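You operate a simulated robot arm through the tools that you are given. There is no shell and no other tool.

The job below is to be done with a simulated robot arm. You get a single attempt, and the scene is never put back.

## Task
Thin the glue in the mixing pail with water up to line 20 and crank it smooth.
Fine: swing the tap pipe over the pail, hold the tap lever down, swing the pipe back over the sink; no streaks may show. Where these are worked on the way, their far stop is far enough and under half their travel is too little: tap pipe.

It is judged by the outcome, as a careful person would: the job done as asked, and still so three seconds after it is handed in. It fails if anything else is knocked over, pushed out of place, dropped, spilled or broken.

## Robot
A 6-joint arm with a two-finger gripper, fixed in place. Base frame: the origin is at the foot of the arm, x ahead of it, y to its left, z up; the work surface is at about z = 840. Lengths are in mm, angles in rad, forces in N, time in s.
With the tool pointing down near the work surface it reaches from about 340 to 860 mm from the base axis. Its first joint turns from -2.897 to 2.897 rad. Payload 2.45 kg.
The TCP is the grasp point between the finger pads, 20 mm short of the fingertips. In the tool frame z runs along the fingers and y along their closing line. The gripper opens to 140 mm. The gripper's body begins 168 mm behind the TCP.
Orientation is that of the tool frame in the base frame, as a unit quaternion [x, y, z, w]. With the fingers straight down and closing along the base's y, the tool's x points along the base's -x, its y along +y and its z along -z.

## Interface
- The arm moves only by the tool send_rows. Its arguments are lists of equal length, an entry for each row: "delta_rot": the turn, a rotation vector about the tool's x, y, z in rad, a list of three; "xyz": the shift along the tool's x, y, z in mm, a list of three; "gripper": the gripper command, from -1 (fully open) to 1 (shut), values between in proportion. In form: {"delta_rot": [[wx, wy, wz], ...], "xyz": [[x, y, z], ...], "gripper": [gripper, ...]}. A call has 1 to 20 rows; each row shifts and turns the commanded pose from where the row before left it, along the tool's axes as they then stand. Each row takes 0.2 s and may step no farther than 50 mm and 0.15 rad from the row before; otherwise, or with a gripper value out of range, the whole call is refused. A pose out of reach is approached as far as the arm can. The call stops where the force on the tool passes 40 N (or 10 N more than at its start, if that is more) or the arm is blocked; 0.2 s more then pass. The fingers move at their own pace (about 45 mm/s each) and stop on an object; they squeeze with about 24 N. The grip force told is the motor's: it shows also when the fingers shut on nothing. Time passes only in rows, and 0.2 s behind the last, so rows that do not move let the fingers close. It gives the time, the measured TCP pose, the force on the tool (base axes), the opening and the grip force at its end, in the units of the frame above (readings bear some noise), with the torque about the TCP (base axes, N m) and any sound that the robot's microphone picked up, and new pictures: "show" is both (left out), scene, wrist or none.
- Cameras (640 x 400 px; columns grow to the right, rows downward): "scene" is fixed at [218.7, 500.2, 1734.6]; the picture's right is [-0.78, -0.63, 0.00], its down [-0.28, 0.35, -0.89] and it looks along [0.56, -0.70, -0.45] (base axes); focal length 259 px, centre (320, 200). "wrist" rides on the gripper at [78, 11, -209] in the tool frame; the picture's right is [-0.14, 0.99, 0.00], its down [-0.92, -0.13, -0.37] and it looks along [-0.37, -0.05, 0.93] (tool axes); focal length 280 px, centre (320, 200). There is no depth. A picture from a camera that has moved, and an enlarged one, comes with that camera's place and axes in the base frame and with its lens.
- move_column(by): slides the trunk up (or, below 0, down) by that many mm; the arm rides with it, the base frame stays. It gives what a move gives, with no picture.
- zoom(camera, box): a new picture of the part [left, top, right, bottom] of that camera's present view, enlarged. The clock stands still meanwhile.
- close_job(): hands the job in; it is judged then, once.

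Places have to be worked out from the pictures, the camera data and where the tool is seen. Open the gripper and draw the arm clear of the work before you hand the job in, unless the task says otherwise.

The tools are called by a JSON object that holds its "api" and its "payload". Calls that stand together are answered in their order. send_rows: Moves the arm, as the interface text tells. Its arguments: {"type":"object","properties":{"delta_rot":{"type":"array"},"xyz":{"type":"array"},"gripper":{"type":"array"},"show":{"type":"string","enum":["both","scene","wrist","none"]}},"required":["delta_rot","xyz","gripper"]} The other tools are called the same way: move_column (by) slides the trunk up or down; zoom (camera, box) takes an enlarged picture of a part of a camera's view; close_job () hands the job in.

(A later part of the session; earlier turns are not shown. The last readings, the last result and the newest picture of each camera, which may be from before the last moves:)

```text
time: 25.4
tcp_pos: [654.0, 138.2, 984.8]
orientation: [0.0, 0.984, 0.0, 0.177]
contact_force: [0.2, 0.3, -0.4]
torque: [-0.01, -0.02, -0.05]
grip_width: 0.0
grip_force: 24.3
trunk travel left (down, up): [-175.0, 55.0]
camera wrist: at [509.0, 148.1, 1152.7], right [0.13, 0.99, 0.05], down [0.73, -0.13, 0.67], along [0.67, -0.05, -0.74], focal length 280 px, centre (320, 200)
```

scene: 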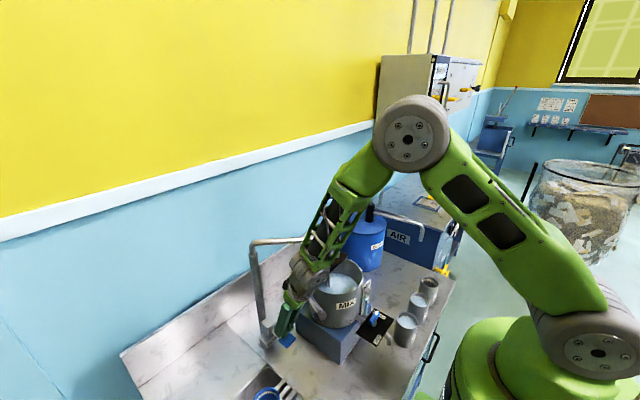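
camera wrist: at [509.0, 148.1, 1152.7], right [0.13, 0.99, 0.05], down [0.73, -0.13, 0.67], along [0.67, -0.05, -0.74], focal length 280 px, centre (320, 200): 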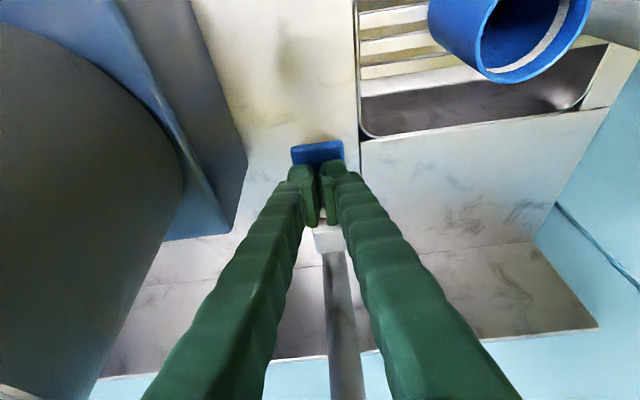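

The fingertip edge is about 10 mm above the paddle. I'll press down in 4 mm steps while watching force and sound, then lift off in the same call so only a short burst can flow.

{"api": "send_rows", "payload": {"xyz": [[1.4, 0, 3.75], [1.4, 0, 3.75], [1.4, 0, 3.75], [1.4, 0, 3.75], [-5.6, 0, -15]], "delta_rot": [[0, 0, 0], [0, 0, 0], [0, 0, 0], [0, 0, 0], [0, 0, 0]], "gripper": [1, 1, 1, 1, 1], "show": "wrist"}}

{"api": "zoom", "payload": {"camera": "scene", "box": [355, 275, 385, 305]}}

```text
time: 26.6
tcp_pos: [654.4, 138.1, 987.1]
orientation: [0.001, 0.984, 0.0, 0.177]
contact_force: [-1.2, -0.2, -0.3]
torque: [-0.03, 0.02, 0.0]
grip_width: 0.0
grip_force: 29.4
trunk travel left (down, up): [-175.0, 55.0]
camera wrist: at [508.6, 148.2, 1154.4], right [0.13, 0.99, 0.05], down [0.73, -0.13, 0.67], along [0.67, -0.05, -0.74], focal length 280 px, centre (320, 200)
```

wrist: 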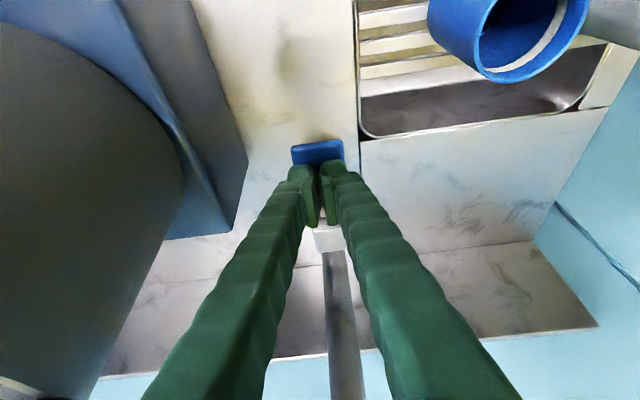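

```text
13.33 times, centred on (370, 290) of scene
camera zoom: at [218.7, 500.2, 1734.6], right [-0.78, -0.63, 0.0], down [-0.28, 0.35, -0.89], along [0.56, -0.7, -0.45], focal length 3452 px, centre (-347, -1000)
```

zoom: 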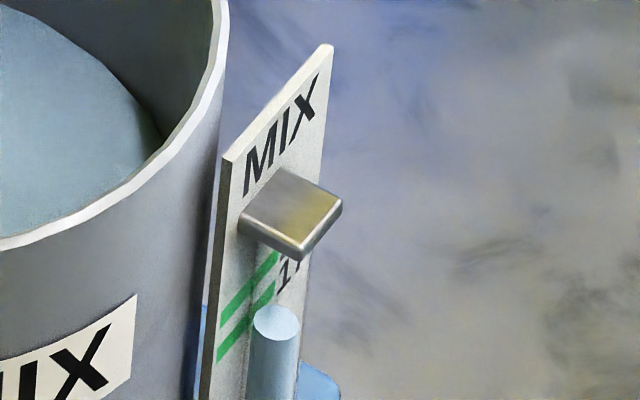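

There was no change in level and no sound, so the lever wasn't opened. I'll press deeper and stop there to read force and sound, since time stands still between calls.

{"api": "send_rows", "payload": {"xyz": [[1.8, 0, 4.7], [1.8, 0, 4.7], [1.8, 0, 4.7], [1.8, 0, 4.7]], "delta_rot": [[0, 0, 0], [0, 0, 0], [0, 0, 0], [0, 0, 0]], "gripper": [1, 1, 1, 1], "show": "scene"}}

{"api": "zoom", "payload": {"camera": "scene", "box": [240, 215, 390, 365]}}

```text
time: 27.6
tcp_pos: [655.2, 138.4, 964.5]
orientation: [-0.001, 0.984, 0.0, 0.178]
contact_force: [-1.5, 0.0, 4.2]
torque: [-0.01, 0.09, 0.05]
grip_width: 6.1
grip_force: 29.7
trunk travel left (down, up): [-175.0, 55.0]
```

scene: 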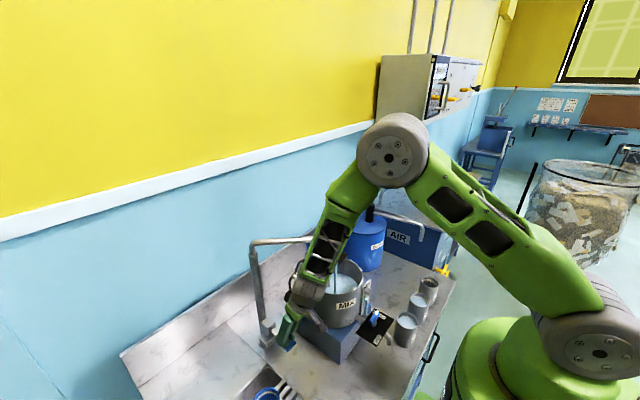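

```text
2.67 times, centred on (315, 290) of scene
camera zoom: at [218.7, 500.2, 1734.6], right [-0.78, -0.63, 0.0], down [-0.28, 0.35, -0.89], along [0.56, -0.7, -0.45], focal length 690 px, centre (333, -40)
```

zoom: 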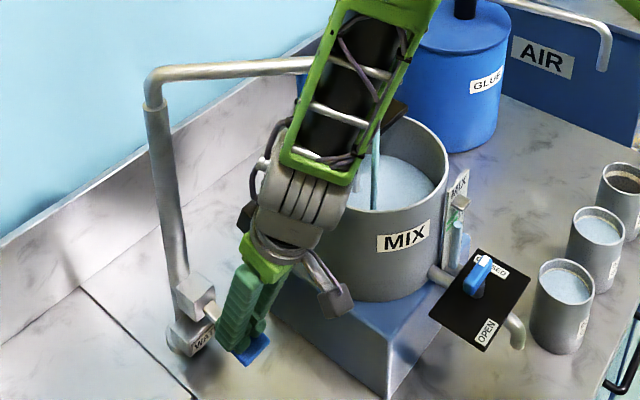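

Water is streaming into the pail with only about 4 N on the tool. I'll check the gauge level right away while the clock stands still.

{"api": "zoom", "payload": {"camera": "scene", "box": [355, 275, 385, 305]}}

```text
13.33 times, centred on (370, 290) of scene
camera zoom: at [218.7, 500.2, 1734.6], right [-0.78, -0.63, 0.0], down [-0.28, 0.35, -0.89], along [0.56, -0.7, -0.45], focal length 3452 px, centre (-347, -1000)
```

zoom: 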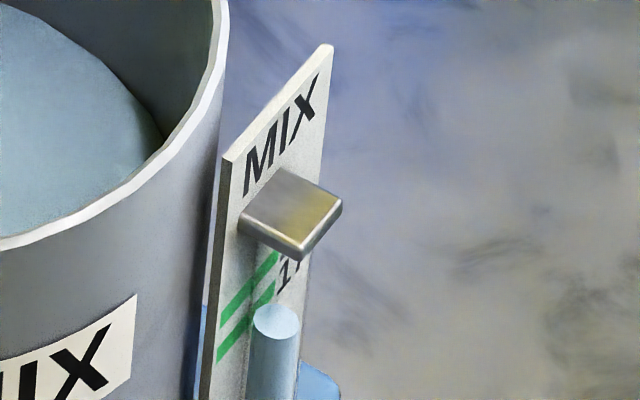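

The level has risen only very slightly, so the flow is slow. I'll hold for about a second and measure the rate.

{"api": "send_rows", "payload": {"xyz": [[0, 0, 0], [0, 0, 0], [0, 0, 0], [0, 0, 0]], "delta_rot": [[0, 0, 0], [0, 0, 0], [0, 0, 0], [0, 0, 0]], "gripper": [1, 1, 1, 1], "show": "none"}}

{"api": "zoom", "payload": {"camera": "scene", "box": [355, 275, 385, 305]}}

```text
time: 28.6
tcp_pos: [654.0, 139.6, 965.9]
orientation: [0.0, 0.984, 0.0, 0.178]
contact_force: [-1.4, 1.0, 4.2]
torque: [0.03, 0.03, -0.02]
grip_width: 6.1
grip_force: 29.0
trunk travel left (down, up): [-175.0, 55.0]
```

```text
13.33 times, centred on (370, 290) of scene
camera zoom: at [218.7, 500.2, 1734.6], right [-0.78, -0.63, 0.0], down [-0.28, 0.35, -0.89], along [0.56, -0.7, -0.45], focal length 3452 px, centre (-347, -1000)
```

zoom: 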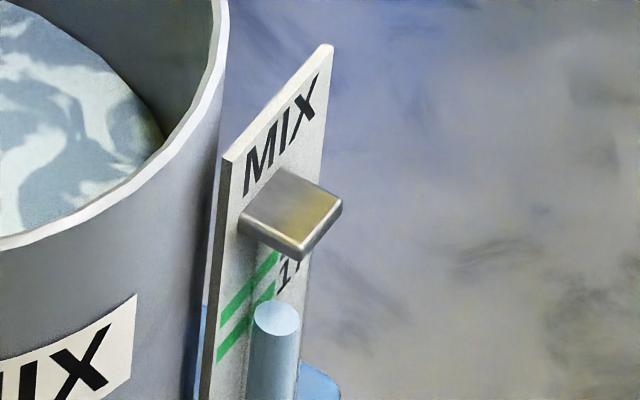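

Streaks now show in the pail and the level is creeping up. I'll use a tighter zoom on the gauge for a precise reading.

{"api": "zoom", "payload": {"camera": "scene", "box": [360, 291, 376, 301]}}

```text
16.00 times, centred on (368, 296) of scene
camera zoom: at [218.7, 500.2, 1734.6], right [-0.78, -0.63, 0.0], down [-0.28, 0.35, -0.89], along [0.56, -0.7, -0.45], focal length 4143 px, centre (-448, -1336)
```

zoom: 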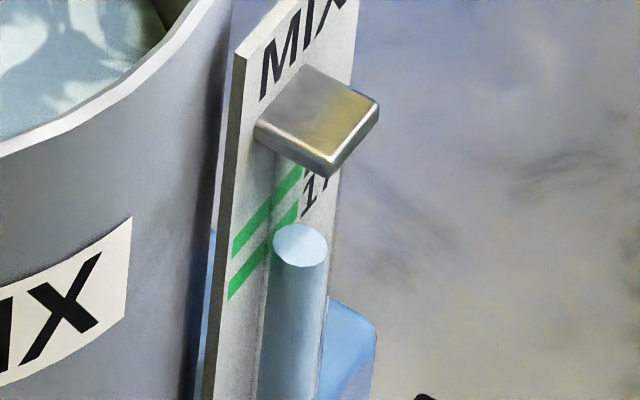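

The disc is at row 245 in this view against a baseline near 250, roughly 1 mm per second. My target for line 20 is about row 220 here, so I'll hold another 2.4 s and re-measure.

{"api": "send_rows", "payload": {"xyz": [[0, 0, 0], [0, 0, 0], [0, 0, 0], [0, 0, 0], [0, 0, 0], [0, 0, 0], [0, 0, 0], [0, 0, 0], [0, 0, 0], [0, 0, 0], [0, 0, 0]], "delta_rot": [[0, 0, 0], [0, 0, 0], [0, 0, 0], [0, 0, 0], [0, 0, 0], [0, 0, 0], [0, 0, 0], [0, 0, 0], [0, 0, 0], [0, 0, 0], [0, 0, 0]], "gripper": [1, 1, 1, 1, 1, 1, 1, 1, 1, 1, 1], "show": "none"}}

{"api": "zoom", "payload": {"camera": "scene", "box": [360, 291, 376, 301]}}

```text
time: 31.0
tcp_pos: [653.4, 138.5, 965.0]
orientation: [0.0, 0.984, 0.001, 0.178]
contact_force: [0.8, 0.7, 4.3]
torque: [-0.01, 0.04, 0.01]
grip_width: 6.2
grip_force: 29.5
trunk travel left (down, up): [-175.0, 55.0]
```

```text
16.00 times, centred on (368, 296) of scene
camera zoom: at [218.7, 500.2, 1734.6], right [-0.78, -0.63, 0.0], down [-0.28, 0.35, -0.89], along [0.56, -0.7, -0.45], focal length 4143 px, centre (-448, -1336)
```

zoom: 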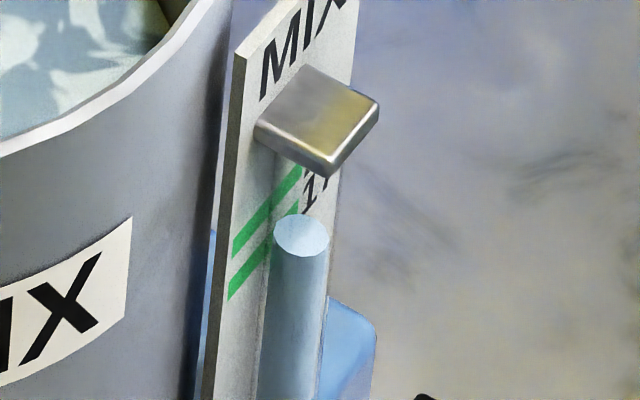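

The disc rose 9 px in 2.4 s, or about 3.75 px/s, and is now at row 236. I'll hold 3.0 s more, which should reach about row 225 and leave a small margin for the final reading.

{"api": "send_rows", "payload": {"xyz": [[0, 0, 0], [0, 0, 0], [0, 0, 0], [0, 0, 0], [0, 0, 0], [0, 0, 0], [0, 0, 0], [0, 0, 0], [0, 0, 0], [0, 0, 0], [0, 0, 0], [0, 0, 0], [0, 0, 0], [0, 0, 0]], "delta_rot": [[0, 0, 0], [0, 0, 0], [0, 0, 0], [0, 0, 0], [0, 0, 0], [0, 0, 0], [0, 0, 0], [0, 0, 0], [0, 0, 0], [0, 0, 0], [0, 0, 0], [0, 0, 0], [0, 0, 0], [0, 0, 0]], "gripper": [1, 1, 1, 1, 1, 1, 1, 1, 1, 1, 1, 1, 1, 1], "show": "none"}}

{"api": "zoom", "payload": {"camera": "scene", "box": [360, 291, 376, 301]}}

```text
time: 34.0
tcp_pos: [653.7, 139.0, 965.9]
orientation: [0.0, 0.984, -0.001, 0.179]
contact_force: [0.6, 0.7, 4.2]
torque: [0.0, 0.04, 0.01]
grip_width: 6.0
grip_force: 29.8
trunk travel left (down, up): [-175.0, 55.0]
```

```text
16.00 times, centred on (368, 296) of scene
camera zoom: at [218.7, 500.2, 1734.6], right [-0.78, -0.63, 0.0], down [-0.28, 0.35, -0.89], along [0.56, -0.7, -0.45], focal length 4143 px, centre (-448, -1336)
```

zoom: 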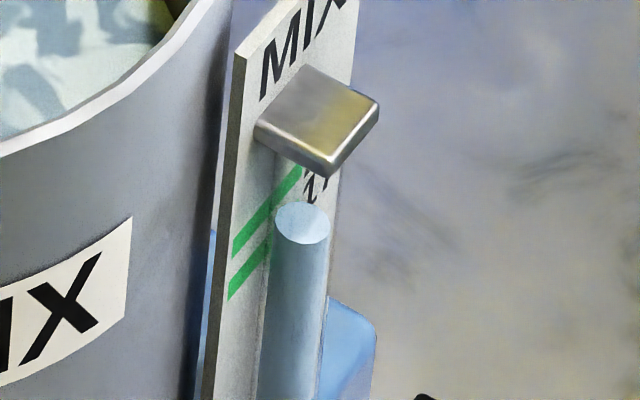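

The disc is at row 224, and allowing for perspective (about 3.4 px/mm) line 20 projects to about row 222–223, so the level is within about half a millimetre. I'll lift off the lever quickly now, then check the gauge with the wrist camera.

{"api": "send_rows", "payload": {"xyz": [[-15, 0, -42], [-15, 0, -42]], "delta_rot": [[0, 0, 0], [0, 0, 0]], "gripper": [1, 1], "show": "scene"}}

{"api": "zoom", "payload": {"camera": "scene", "box": [360, 291, 376, 301]}}

{"api": "zoom", "payload": {"camera": "scene", "box": [240, 215, 390, 365]}}

```text
time: 34.6
tcp_pos: [651.3, 139.0, 1058.0]
orientation: [-0.003, 0.984, 0.0, 0.178]
contact_force: [0.1, 0.6, 0.0]
torque: [-0.01, -0.01, 0.0]
grip_width: 0.0
grip_force: 29.2
trunk travel left (down, up): [-175.0, 55.0]
```

scene: 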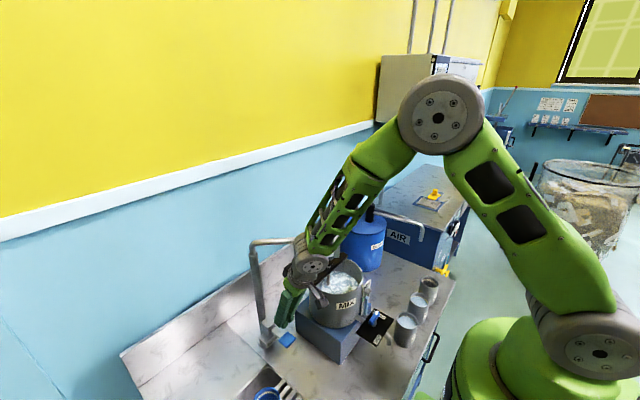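

```text
16.00 times, centred on (368, 296) of scene
camera zoom: at [218.7, 500.2, 1734.6], right [-0.78, -0.63, 0.0], down [-0.28, 0.35, -0.89], along [0.56, -0.7, -0.45], focal length 4143 px, centre (-448, -1336)
```

zoom: 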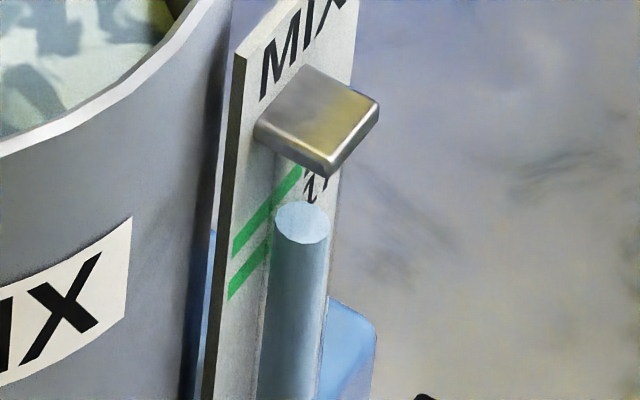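

```text
2.67 times, centred on (315, 290) of scene
camera zoom: at [218.7, 500.2, 1734.6], right [-0.78, -0.63, 0.0], down [-0.28, 0.35, -0.89], along [0.56, -0.7, -0.45], focal length 690 px, centre (333, -40)
```

zoom: 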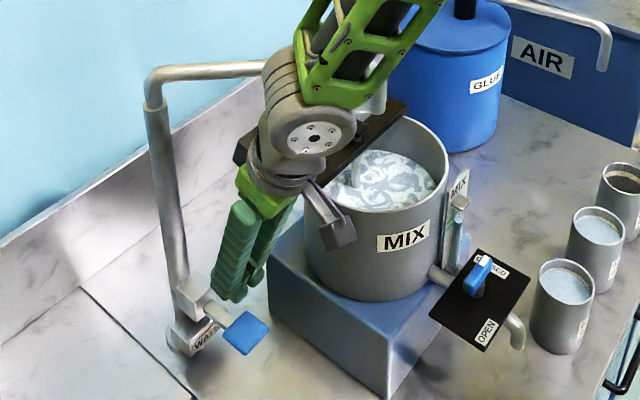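

The stream has stopped and the lever sprang back, and the gauge disc is near row 222. I'll pull back and return to the earlier gauge viewing pose to check the level against line 20.

{"api": "send_rows", "payload": {"xyz": [[30.4, 0, -32.8], [30.4, 0, -32.8], [30.4, 0, -32.8], [30.4, 0, -32.8], [30.4, 0, -32.8], [0, -40, 0], [0, -40, 0], [0, -40, 0], [0, -40, 0], [0, -40, 0], [0, -38, 0], [9.3, 0, 30.6], [9.3, 0, 30.6]], "delta_rot": [[0, 0, 0], [0, 0, 0], [0, 0, 0], [0, 0, 0], [0, 0, 0], [0, 0.011, 0], [0, 0.011, 0], [0, 0.011, 0], [0, 0.011, 0], [0, 0.011, 0], [0, 0.011, 0], [0, 0, 0], [0, 0, 0]], "gripper": [1, 1, 1, 1, 1, 0.5, 0, -0.5, -1, -1, -1, -1, -1]}}

```text
time: 37.4
tcp_pos: [459.4, -100.7, 1092.0]
orientation: [0.0, 0.989, 0.0, 0.145]
contact_force: [0.4, 1.1, -0.7]
torque: [0.01, 0.06, -0.01]
grip_width: 140.2
grip_force: 0.0
out of reach, approached as far as the arm can: row 7
trunk travel left (down, up): [-175.0, 55.0]
camera wrist: at [324.7, -90.1, 1269.2], right [0.13, 0.99, 0.04], down [0.78, -0.13, 0.62], along [0.61, -0.05, -0.79], focal length 280 px, centre (320, 200)
```

scene: 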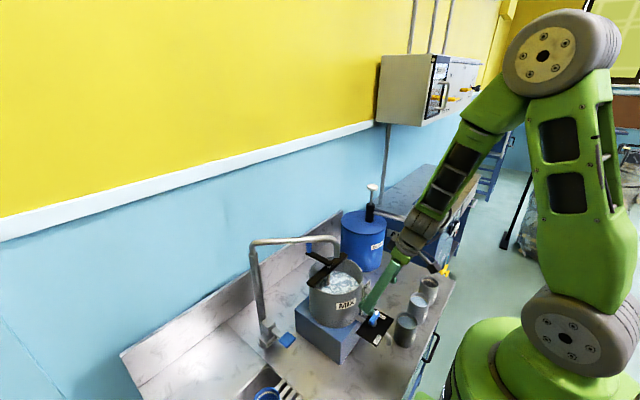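
wrist: 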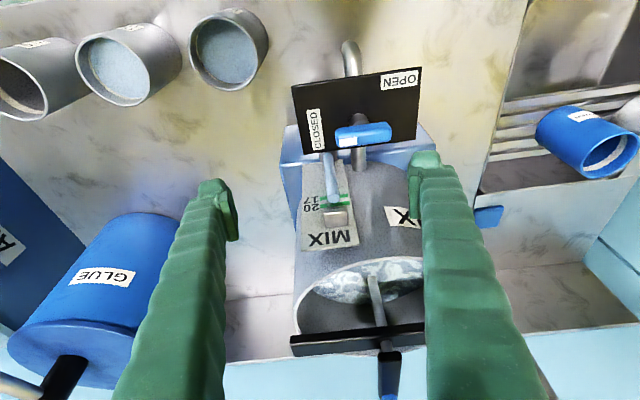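

I'm back at nearly the same gauge view, so I'll enlarge it to read the level against the 20 line.

{"api": "zoom", "payload": {"camera": "wrist", "box": [315, 180, 355, 220]}}

{"api": "zoom", "payload": {"camera": "scene", "box": [360, 291, 376, 301]}}

```text
10.00 times, centred on (335, 200) of wrist
camera zoom: at [324.7, -90.1, 1269.2], right [0.13, 0.99, 0.04], down [0.78, -0.13, 0.62], along [0.61, -0.05, -0.79], focal length 2804 px, centre (170, 200)
```

zoom: 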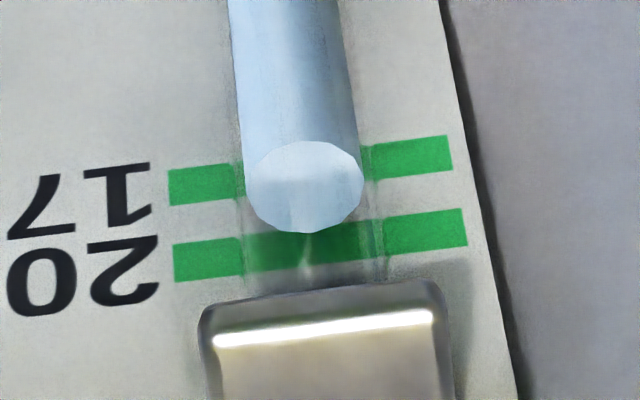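

```text
16.00 times, centred on (368, 296) of scene
camera zoom: at [218.7, 500.2, 1734.6], right [-0.78, -0.63, 0.0], down [-0.28, 0.35, -0.89], along [0.56, -0.7, -0.45], focal length 4143 px, centre (-448, -1336)
```

zoom: 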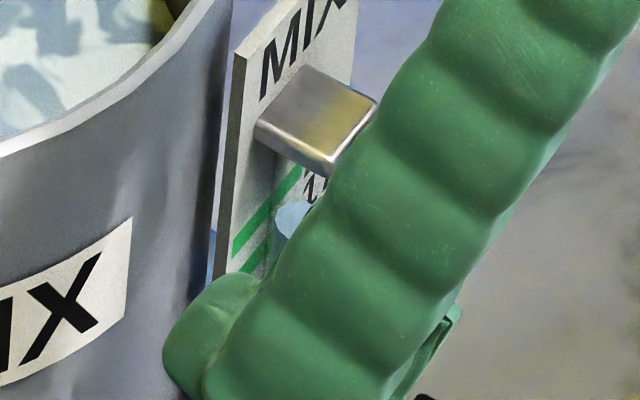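

In the wrist view the level works out equal to the centre of the 20 line, z≈1056 for both, and the scene view agrees within about 0.2 mm. The fill is done. I'll rise, level the hand, and return above the pipe with the fingers set across it.

{"api": "send_rows", "payload": {"xyz": [[-12.3, 0, -41.2], [-12.3, 0, -41.2], [-12.3, 0, -41.2], [-12.3, 0, -41.2], [-12.3, 0, -41.2], [-12.3, 0, -41.2], [-12.3, 0, -41.2], [0, 0, 0], [0, 0, 0], [0, 0, 0]], "delta_rot": [[0, 0, 0], [0, 0, 0], [0, 0, 0], [0, 0, 0], [0, 0, 0], [0, 0, 0], [0, 0, 0], [0, 0.097, 0], [0, 0.097, 0], [0, 0.097, 0]], "gripper": [-1, -1, -1, -1, -1, -1, -1, -0.5, 0, 0.1], "show": "none"}}

```text
time: 39.6
tcp_pos: [459.5, -97.0, 1394.2]
orientation: [0.0, 1.0, 0.001, -0.002]
contact_force: [0.8, 0.4, 0.5]
torque: [-0.01, 0.08, -0.01]
grip_width: 72.1
grip_force: 0.0
trunk travel left (down, up): [-175.0, 55.0]
```

Level at (459,-97,1394). I'll move over the pipe's run near (632,3) and yaw about 46° to line up across it.

{"api": "send_rows", "payload": {"xyz": [[-34.5, 20, 0], [-34.5, 20, 0], [-34.5, 20, 0], [-34.5, 20, 0], [-34.5, 20, 0], [0, 0, 0], [0, 0, 0], [0, 0, 0], [0, 0, 0], [0, 0, 0], [0, 0, 0]], "delta_rot": [[0, 0, 0], [0, 0, 0], [0, 0, 0], [0, 0, 0], [0, 0, 0], [0, 0, -0.1333], [0, 0, -0.1333], [0, 0, -0.1333], [0, 0, -0.1333], [0, 0, -0.1333], [0, 0, -0.1333]], "gripper": [0.1, 0.1, 0.1, 0.1, 0.1, 0.1, 0.1, 0.1, 0.1, 0.1, 0.1]}}

```text
time: 42.0
tcp_pos: [631.2, 0.7, 1392.9]
orientation: [-0.391, 0.92, 0.0, 0.0]
contact_force: [-0.3, 0.2, 0.9]
torque: [0.0, 0.01, -0.01]
grip_width: 63.0
grip_force: 0.1
trunk travel left (down, up): [-175.0, 55.0]
camera wrist: at [569.1, -47.5, 1601.6], right [-0.62, 0.79, 0.0], down [0.73, 0.57, 0.37], along [0.29, 0.23, -0.93], focal length 280 px, centre (320, 200)
```

scene: 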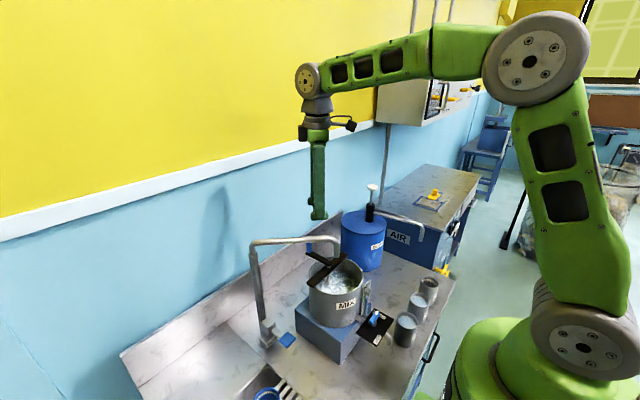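
wrist: 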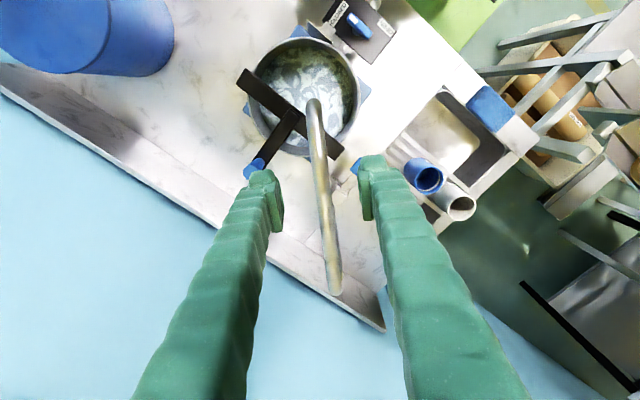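

The pipe lies between the fingers. I'll lower to straddle it, then swing back along the same arc toward the sink.

{"api": "send_rows", "payload": {"xyz": [[0, 0, 44], [0, 0, 44], [0, 0, 45]], "delta_rot": [[0, 0, 0], [0, 0, 0], [0, 0, 0]], "gripper": [0.1, 0.1, 0.1], "show": "wrist"}}

```text
time: 42.8
tcp_pos: [633.2, 5.1, 1257.2]
orientation: [-0.389, 0.921, 0.0, 0.0]
contact_force: [-0.6, 0.0, 0.2]
torque: [0.03, 0.07, 0.01]
grip_width: 63.1
grip_force: 0.1
trunk travel left (down, up): [-175.0, 55.0]
camera wrist: at [570.6, -44.2, 1465.3], right [-0.61, 0.79, 0.0], down [0.73, 0.57, 0.37], along [0.29, 0.23, -0.93], focal length 280 px, centre (320, 200)
```

wrist: 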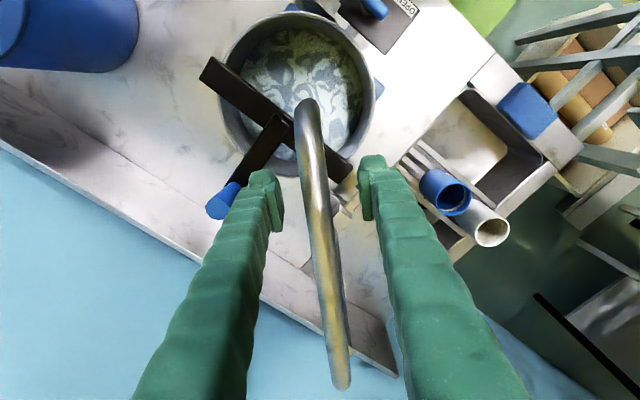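

The pipe is straddled without contact. I'll swing it back 1.4 rad toward the sink, then finish in smaller steps.

{"api": "send_rows", "payload": {"xyz": [[-0.9, 18.7, 0], [-0.9, 18.7, 0], [-0.9, 18.7, 0], [-0.9, 18.7, 0], [-0.9, 18.7, 0], [-0.9, 18.7, 0], [-0.9, 18.7, 0], [-0.9, 18.7, 0], [-0.9, 18.7, 0], [-0.9, 18.7, 0], [-0.9, 18.7, 0], [-0.9, 18.7, 0], [-0.9, 18.7, 0]], "delta_rot": [[0, 0, 0.1], [0, 0, 0.1], [0, 0, 0.1], [0, 0, 0.1], [0, 0, 0.1], [0, 0, 0.1], [0, 0, 0.1], [0, 0, 0.1], [0, 0, 0.1], [0, 0, 0.1], [0, 0, 0.1], [0, 0, 0.1], [0, 0, 0.1]], "gripper": [0.1, 0.1, 0.1, 0.1, 0.1, 0.1, 0.1, 0.1, 0.1, 0.1, 0.1, 0.1, 0.1]}}

```text
time: 45.6
tcp_pos: [599.2, 226.5, 1260.0]
orientation: [0.249, 0.969, 0.001, 0.0]
contact_force: [-0.4, 0.6, 0.6]
torque: [0.0, 0.01, 0.04]
grip_width: 63.0
grip_force: 0.1
trunk travel left (down, up): [-175.0, 55.0]
camera wrist: at [535.2, 272.6, 1468.2], right [0.6, 0.8, 0.0], down [0.75, -0.56, 0.37], along [0.3, -0.22, -0.93], focal length 280 px, centre (320, 200)
```

scene: 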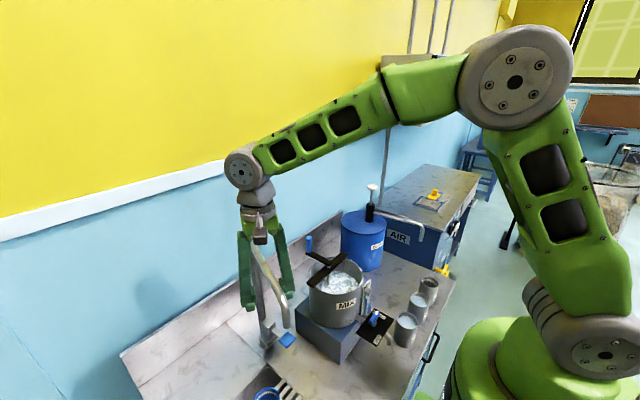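
wrist: 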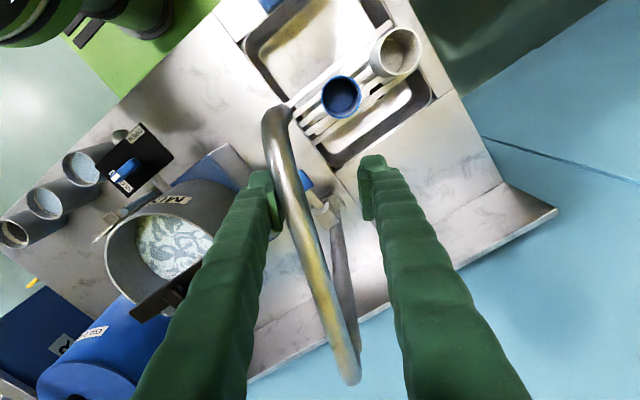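

The pipe trails the lead by a few degrees and is now near the sink edge. I'll finish in smaller steps until it meets its sink-side stop.

{"api": "send_rows", "payload": {"xyz": [[-0.3, 11.2, 0], [-0.3, 11.2, 0], [-0.3, 11.2, 0], [-0.3, 11.2, 0], [-0.3, 11.2, 0], [-0.3, 11.2, 0]], "delta_rot": [[0, 0, 0.06], [0, 0, 0.06], [0, 0, 0.06], [0, 0, 0.06], [0, 0, 0.06], [0, 0, 0.06]], "gripper": [0.1, 0.1, 0.1, 0.1, 0.1, 0.1]}}

```text
time: 47.0
tcp_pos: [635.8, 274.7, 1261.1]
orientation: [0.417, 0.909, -0.004, -0.001]
contact_force: [-14.5, -22.2, -7.2]
torque: [0.49, -0.53, 0.69]
grip_width: 76.9
grip_force: 10.9
trunk travel left (down, up): [-175.0, 55.0]
camera wrist: at [594.5, 340.2, 1469.7], right [0.84, 0.54, -0.01], down [0.5, -0.78, 0.37], along [0.19, -0.31, -0.93], focal length 280 px, centre (320, 200)
```

scene: 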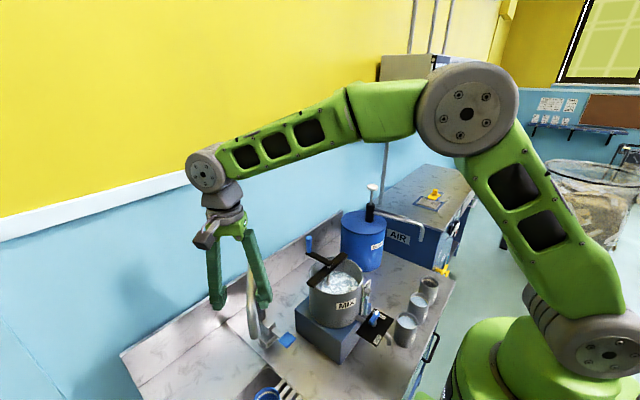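
wrist: 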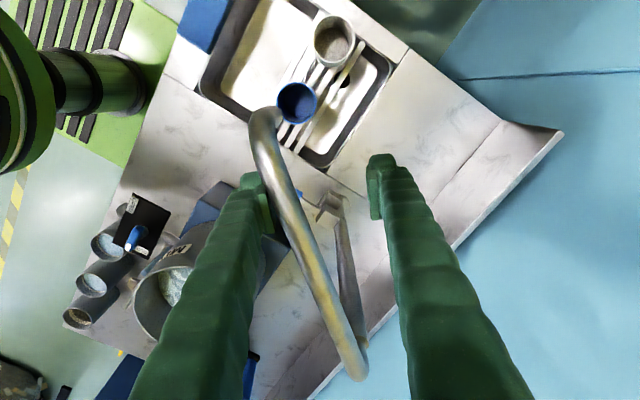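

About 27 N with the finger pushed back: the pipe is on its sink-side stop, as at the start. I'll ease off and rise clear.

{"api": "send_rows", "payload": {"xyz": [[0, -12, 0], [0, -10, 0], [0, 0, -42], [0, 0, -45], [0, 0, -45]], "delta_rot": [[0, 0, 0], [0, 0, 0], [0, 0, 0], [0, 0, 0], [0, 0, 0]], "gripper": [0.1, 0.05, 0.05, 0.05, 0.05]}}

{"api": "zoom", "payload": {"camera": "scene", "box": [240, 215, 390, 365]}}

```text
time: 48.2
tcp_pos: [619.2, 267.6, 1391.6]
orientation: [0.417, 0.909, 0.0, 0.0]
contact_force: [-0.3, 0.3, 0.6]
torque: [-0.01, 0.03, 0.0]
grip_width: 66.5
grip_force: 0.0
trunk travel left (down, up): [-175.0, 55.0]
camera wrist: at [576.6, 333.8, 1600.6], right [0.84, 0.54, 0.0], down [0.5, -0.78, 0.37], along [0.2, -0.31, -0.93], focal length 280 px, centre (320, 200)
```

scene: 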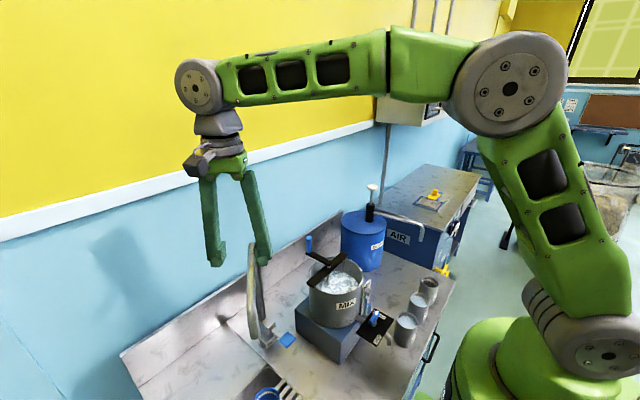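
wrist: 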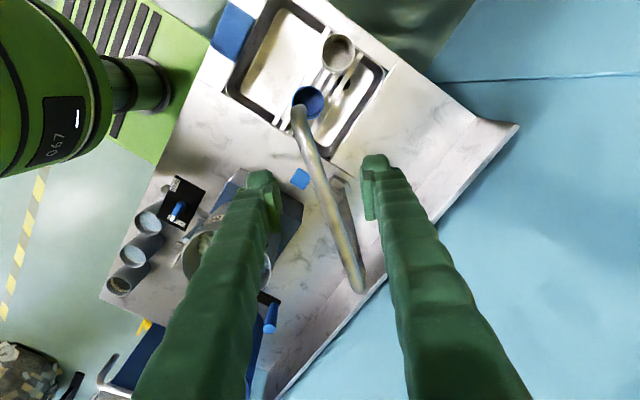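

```text
2.67 times, centred on (315, 290) of scene
camera zoom: at [218.7, 500.2, 1734.6], right [-0.78, -0.63, 0.0], down [-0.28, 0.35, -0.89], along [0.56, -0.7, -0.45], focal length 690 px, centre (333, -40)
```

zoom: 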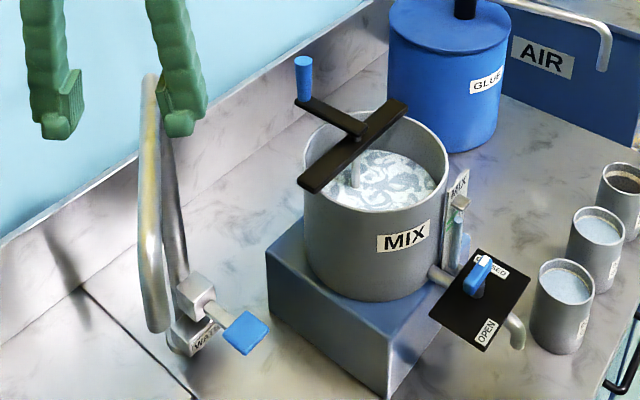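

The pipe is back over the sink exactly as it started, the lever is up, and the streaks show clearly in the pail. Now I'll square the hand and move above the pail to locate the crank hub and handle precisely.

{"api": "send_rows", "payload": {"xyz": [[0, 0, -5], [0, 0, 0], [0, 0, 0], [0, 0, 0], [0, 0, 0], [0, 0, 0], [8, -46, 0], [8, -46, 0], [8, -46, 0], [8, -46, 0], [8, -46, 0], [8, -46, 0], [8, -46, 0]], "delta_rot": [[0, 0, -0.1433], [0, 0, -0.1433], [0, 0, -0.1433], [0, 0, -0.1433], [0, 0, -0.1433], [0, 0, -0.1433], [0, 0, 0], [0, 0, 0], [0, 0, 0], [0, 0, 0], [0, 0, 0], [0, 0, 0], [0, 0, 0]], "gripper": [0, 0, 0, 0, 0, 0, -0.5, -0.8, -1, -1, -1, -1, -1]}}

```text
time: 51.0
tcp_pos: [564.4, -57.5, 1397.7]
orientation: [0.0, 1.0, 0.001, 0.0]
contact_force: [-0.5, 0.4, -0.2]
torque: [0.06, -0.08, -0.02]
grip_width: 140.1
grip_force: 0.0
trunk travel left (down, up): [-175.0, 55.0]
camera wrist: at [485.5, -48.6, 1605.9], right [0.14, 0.99, 0.0], down [0.92, -0.13, 0.37], along [0.36, -0.05, -0.93], focal length 280 px, centre (320, 200)
```

scene: 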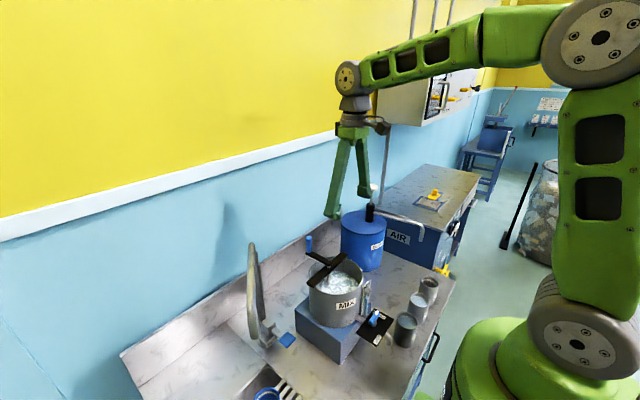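
wrist: 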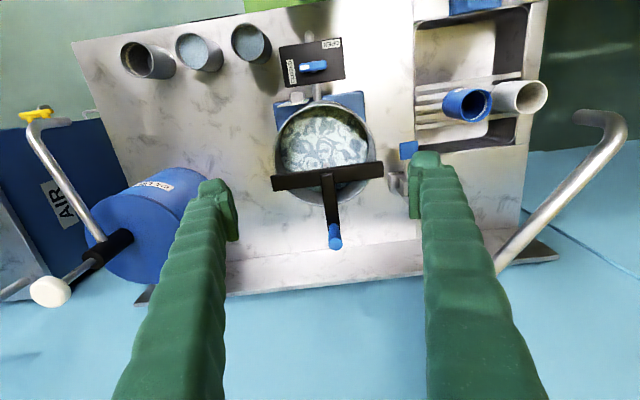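

The crank shows fully between the fingers. I'll enlarge it in both cameras to triangulate the hub and the handle.

{"api": "zoom", "payload": {"camera": "wrist", "box": [260, 95, 400, 260]}}

{"api": "zoom", "payload": {"camera": "wrist", "box": [300, 160, 370, 255]}}

{"api": "zoom", "payload": {"camera": "scene", "box": [295, 225, 365, 305]}}

```text
2.42 times, centred on (330, 178) of wrist
camera zoom: at [485.5, -48.6, 1605.9], right [0.14, 0.99, 0.0], down [0.92, -0.13, 0.37], along [0.36, -0.05, -0.93], focal length 680 px, centre (296, 254)
```

zoom: 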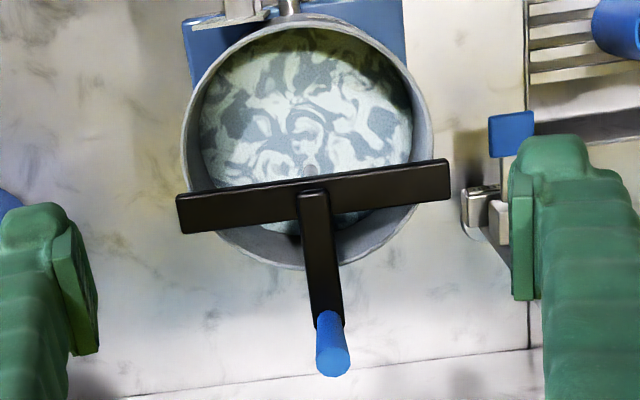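

```text
4.21 times, centred on (335, 208) of wrist
camera zoom: at [485.5, -48.6, 1605.9], right [0.14, 0.99, 0.0], down [0.92, -0.13, 0.37], along [0.36, -0.05, -0.93], focal length 1181 px, centre (257, 168)
```

zoom: 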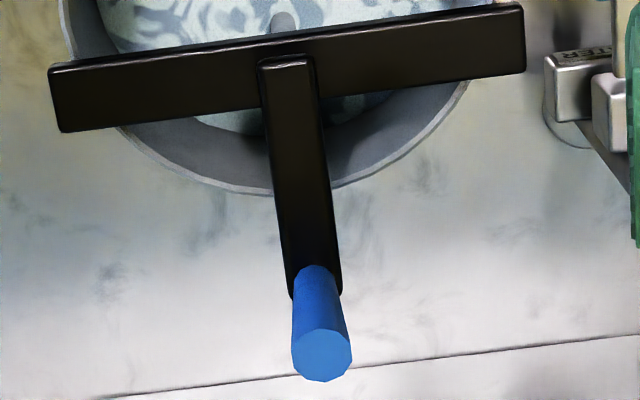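

```text
5.00 times, centred on (330, 265) of scene
camera zoom: at [218.7, 500.2, 1734.6], right [-0.78, -0.63, 0.0], down [-0.28, 0.35, -0.89], along [0.56, -0.7, -0.45], focal length 1295 px, centre (270, -125)
```

zoom: 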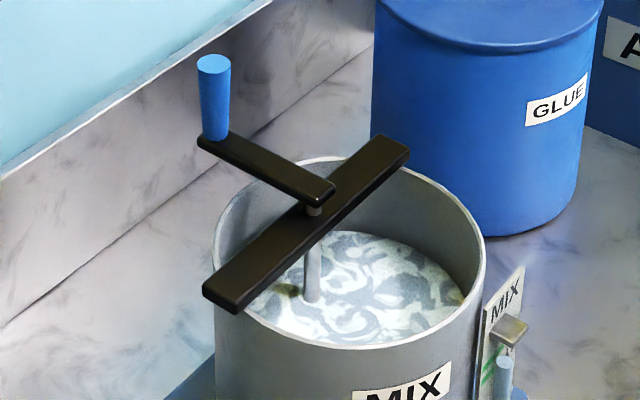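

I place the crank hub near (626,-55), and the handle as a 20 mm post at (718,-56) from z≈1155 to 1216, so the crank radius is about 92 mm. I'll move over the handle with the fingers partly open and lower part way to check alignment.

{"api": "send_rows", "payload": {"xyz": [[-38.5, 0.4, 0], [-38.5, 0.4, 0], [-38.5, 0.4, 0], [-38.5, 0.3, 0], [0, 0, 40], [0, 0, 40]], "delta_rot": [[0, 0, 0], [0, 0, 0], [0, 0, 0], [0, 0, 0], [0, 0, 0], [0, 0, 0]], "gripper": [-0.6, -0.2, 0, 0, 0, 0]}}

```text
time: 52.4
tcp_pos: [721.2, -57.7, 1317.7]
orientation: [0.001, 1.0, 0.0, 0.0]
contact_force: [-1.0, 0.2, -1.2]
torque: [0.02, 0.03, -0.01]
grip_width: 70.2
grip_force: 0.1
trunk travel left (down, up): [-175.0, 55.0]
camera wrist: at [643.1, -47.8, 1525.0], right [0.14, 0.99, 0.0], down [0.92, -0.13, 0.37], along [0.36, -0.05, -0.93], focal length 280 px, centre (320, 200)
```

scene: 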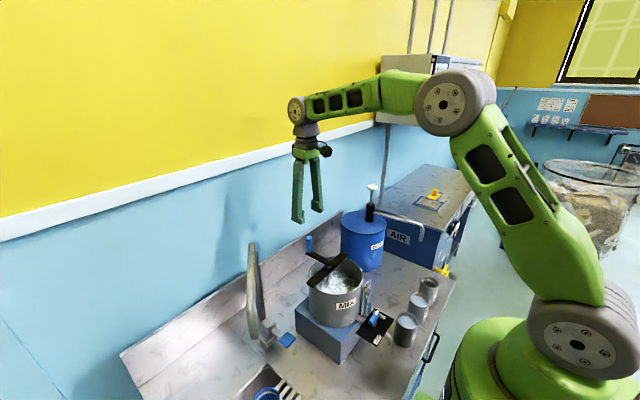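
wrist: 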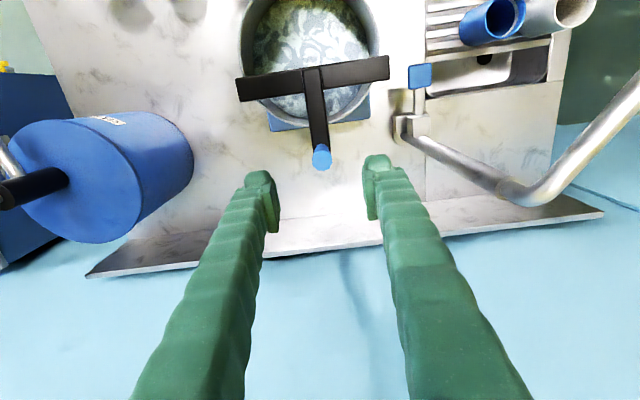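

The handle top appears exactly where predicted, so I'll lower straight down around it to z≈1192 and check before closing.

{"api": "send_rows", "payload": {"xyz": [[1, 0, 42], [1, 0, 42], [1, 1, 41]], "delta_rot": [[0, 0, 0], [0, 0, 0], [0, 0, 0]], "gripper": [0, 0, 0]}}

{"api": "zoom", "payload": {"camera": "scene", "box": [280, 200, 380, 300]}}

```text
time: 53.2
tcp_pos: [717.5, -53.9, 1192.5]
orientation: [0.0, 1.0, 0.0, 0.0]
contact_force: [1.2, -0.6, 0.3]
torque: [-0.03, 0.01, -0.01]
grip_width: 70.1
grip_force: 0.0
trunk travel left (down, up): [-175.0, 55.0]
camera wrist: at [638.7, -43.6, 1401.8], right [0.14, 0.99, 0.0], down [0.92, -0.13, 0.37], along [0.36, -0.05, -0.93], focal length 280 px, centre (320, 200)
```

scene: 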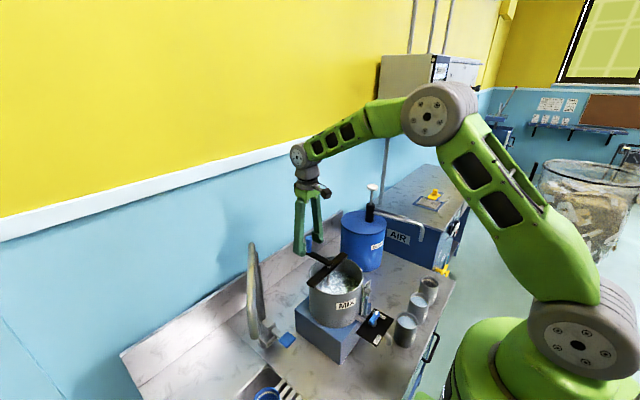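
wrist: 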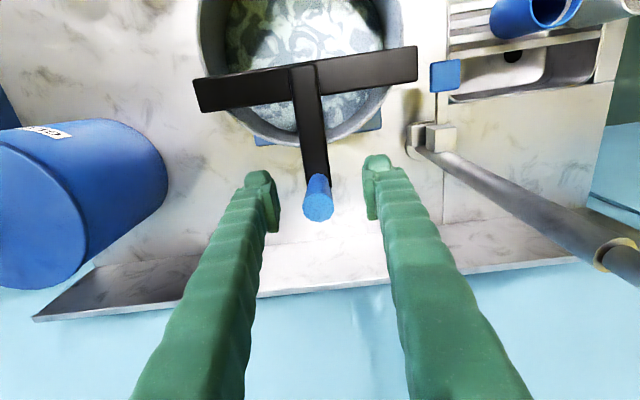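

```text
4.00 times, centred on (330, 250) of scene
camera zoom: at [218.7, 500.2, 1734.6], right [-0.78, -0.63, 0.0], down [-0.28, 0.35, -0.89], along [0.56, -0.7, -0.45], focal length 1036 px, centre (280, 0)
```

zoom: 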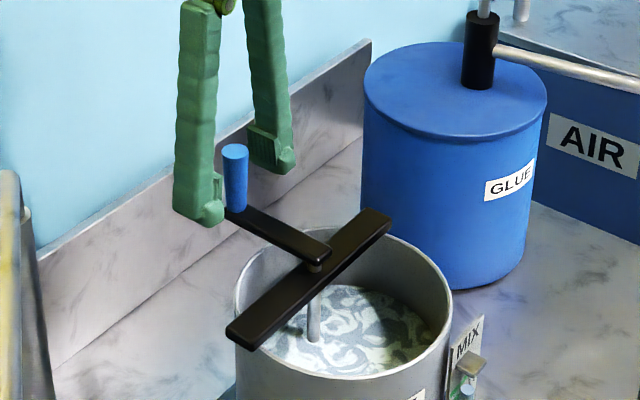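

The handle stands between the fingers with the tips above the crank arm. I'll close on it now.

{"api": "send_rows", "payload": {"xyz": [[0, -1, 0], [0, -1, 0], [0, 0, 0], [0, 0, 0], [0, 0, 0]], "delta_rot": [[0, 0, 0], [0, 0, 0], [0, 0, 0], [0, 0, 0], [0, 0, 0]], "gripper": [1, 1, 1, 1, 1], "show": "wrist"}}

```text
time: 54.4
tcp_pos: [715.6, -55.7, 1193.6]
orientation: [0.0, 1.0, 0.0, 0.0]
contact_force: [-2.2, 0.1, 0.4]
torque: [-0.04, 0.0, 0.03]
grip_width: 19.6
grip_force: 43.6
trunk travel left (down, up): [-175.0, 55.0]
camera wrist: at [637.8, -47.0, 1401.9], right [0.14, 0.99, 0.0], down [0.92, -0.13, 0.37], along [0.36, -0.05, -0.93], focal length 280 px, centre (320, 200)
```

wrist: 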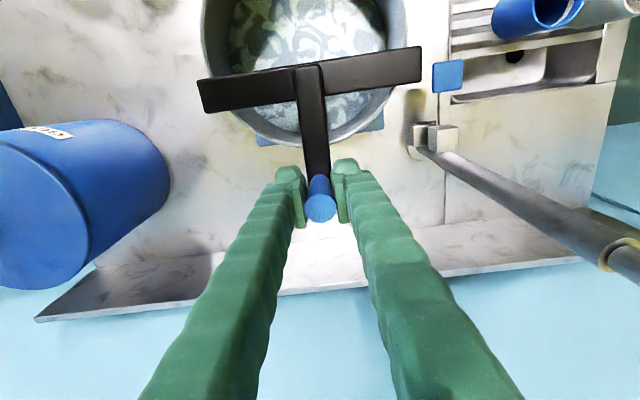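

The handle is gripped at 19.6 mm. I'll crank a first 36° arc about the hub and check that the forces stay low and the handle follows.

{"api": "send_rows", "payload": {"xyz": [[1.1, 14.2, 0], [3.3, 13.9, 0], [5.5, 13.2, 0], [7.5, 12.2, 0]], "delta_rot": [[0, 0, 0], [0, 0, 0], [0, 0, 0], [0, 0, 0]], "gripper": [1, 1, 1, 1]}}

```text
time: 55.4
tcp_pos: [697.4, -3.0, 1191.8]
orientation: [0.001, 1.0, 0.0, 0.001]
contact_force: [0.0, -1.8, 9.7]
torque: [-0.22, -0.47, 0.16]
grip_width: 19.8
grip_force: 44.6
trunk travel left (down, up): [-175.0, 55.0]
camera wrist: at [619.0, 6.9, 1400.9], right [0.14, 0.99, 0.0], down [0.92, -0.13, 0.37], along [0.37, -0.05, -0.93], focal length 280 px, centre (320, 200)
```

scene: 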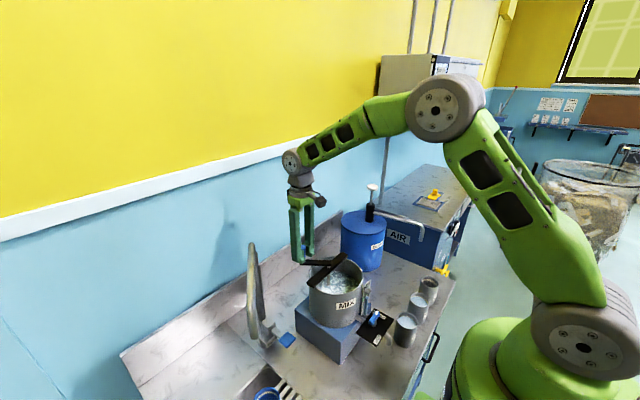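
wrist: 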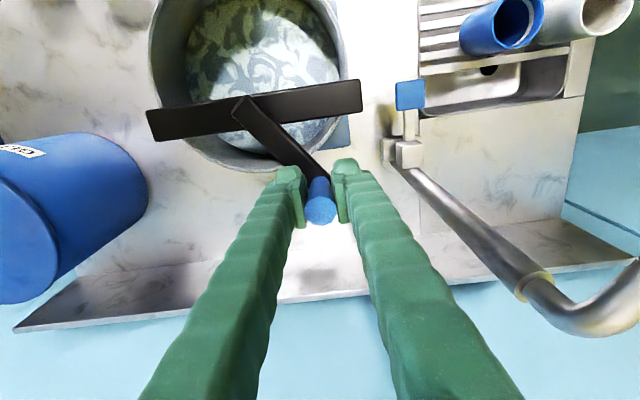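

The crank turned about 36° and the handle stayed centred in the grip with small forces. I'll go on through a further 90°, where the push runs along the fingers' open direction.

{"api": "send_rows", "payload": {"xyz": [[16.2, 17.0, 0], [20.0, 12.3, 0], [22.5, 6.7, 0], [23.5, 0.6, 0], [22.9, -5.5, 0], [20.6, -11.2, 0]], "delta_rot": [[0, 0, 0], [0, 0, 0], [0, 0, 0], [0, 0, 0], [0, 0, 0], [0, 0, 0]], "gripper": [1, 1, 1, 1, 1, 1]}}

```text
time: 56.8
tcp_pos: [571.1, 17.0, 1192.7]
orientation: [0.001, 1.0, 0.0, -0.001]
contact_force: [4.7, -7.3, -9.4]
torque: [0.0, -1.23, -0.01]
grip_width: 19.8
grip_force: 45.2
trunk travel left (down, up): [-175.0, 55.0]
camera wrist: at [494.4, 27.9, 1401.3], right [0.14, 0.99, 0.0], down [0.92, -0.13, 0.37], along [0.36, -0.05, -0.93], focal length 280 px, centre (320, 200)
```

scene: 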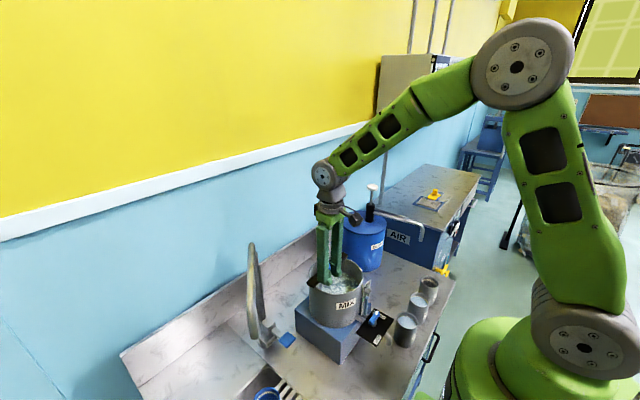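
wrist: 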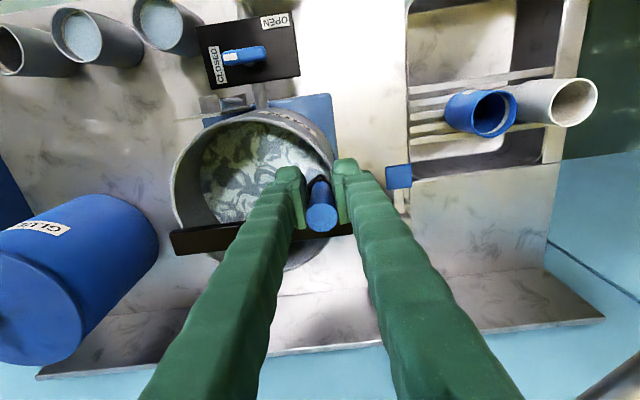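

The crank is at about 127° with the handle still held. Fitting the three positions gives a hub near (626,-57) and radius 90.5 mm, so I'll run one full revolution on that circle.

{"api": "send_rows", "payload": {"xyz": [[19.8, -20.2, 0], [12.6, -25.4, 0], [4.1, -28.0, 0], [-4.7, -27.9, 0], [-13.1, -25.1, 0], [-20.2, -19.8, 0], [-25.4, -12.6, 0], [-28.0, -4.1, 0], [-27.9, 4.7, 0], [-25.1, 13.1, 0], [-19.8, 20.2, 0], [-12.6, 25.4, 0], [-4.1, 28.0, 0], [4.7, 27.9, 0], [13.1, 25.1, 0], [20.2, 19.8, 0], [25.4, 12.6, 0], [28.0, 4.1, 0], [27.9, -4.7, 0], [25.1, -13.1, 0]], "delta_rot": [[0, 0, 0], [0, 0, 0], [0, 0, 0], [0, 0, 0], [0, 0, 0], [0, 0, 0], [0, 0, 0], [0, 0, 0], [0, 0, 0], [0, 0, 0], [0, 0, 0], [0, 0, 0], [0, 0, 0], [0, 0, 0], [0, 0, 0], [0, 0, 0], [0, 0, 0], [0, 0, 0], [0, 0, 0], [0, 0, 0]], "gripper": [1, 1, 1, 1, 1, 1, 1, 1, 1, 1, 1, 1, 1, 1, 1, 1, 1, 1, 1, 1]}}

```text
time: 58.8
tcp_pos: [641.2, -138.6, 1194.1]
orientation: [0.0, 1.0, 0.004, -0.004]
contact_force: [-3.8, 18.3, 7.3]
torque: [0.41, 0.34, 0.07]
grip_width: 19.0
grip_force: 43.5
trunk travel left (down, up): [-175.0, 55.0]
stopped in row 9: the force on the tool passed its limit at 44 N (the readings are from after the stop); the commanded pose is now the measured one
camera wrist: at [565.2, -130.7, 1402.6], right [0.14, 0.99, 0.01], down [0.92, -0.13, 0.36], along [0.36, -0.04, -0.93], focal length 280 px, centre (320, 200)
```

scene: 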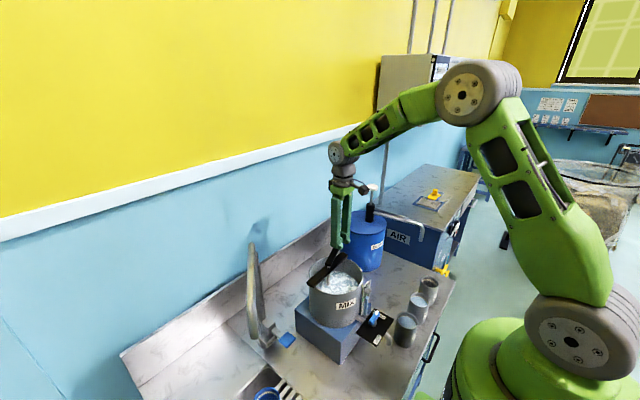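
wrist: 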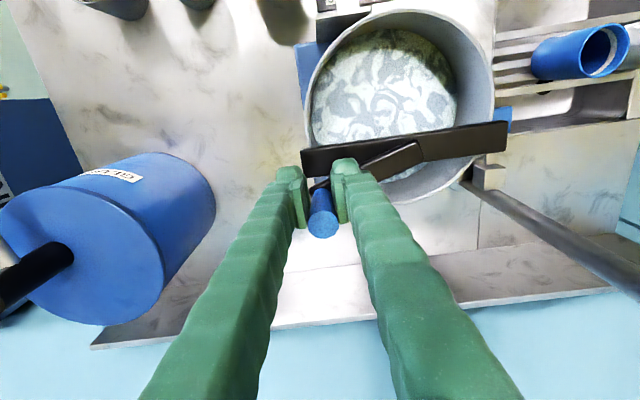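

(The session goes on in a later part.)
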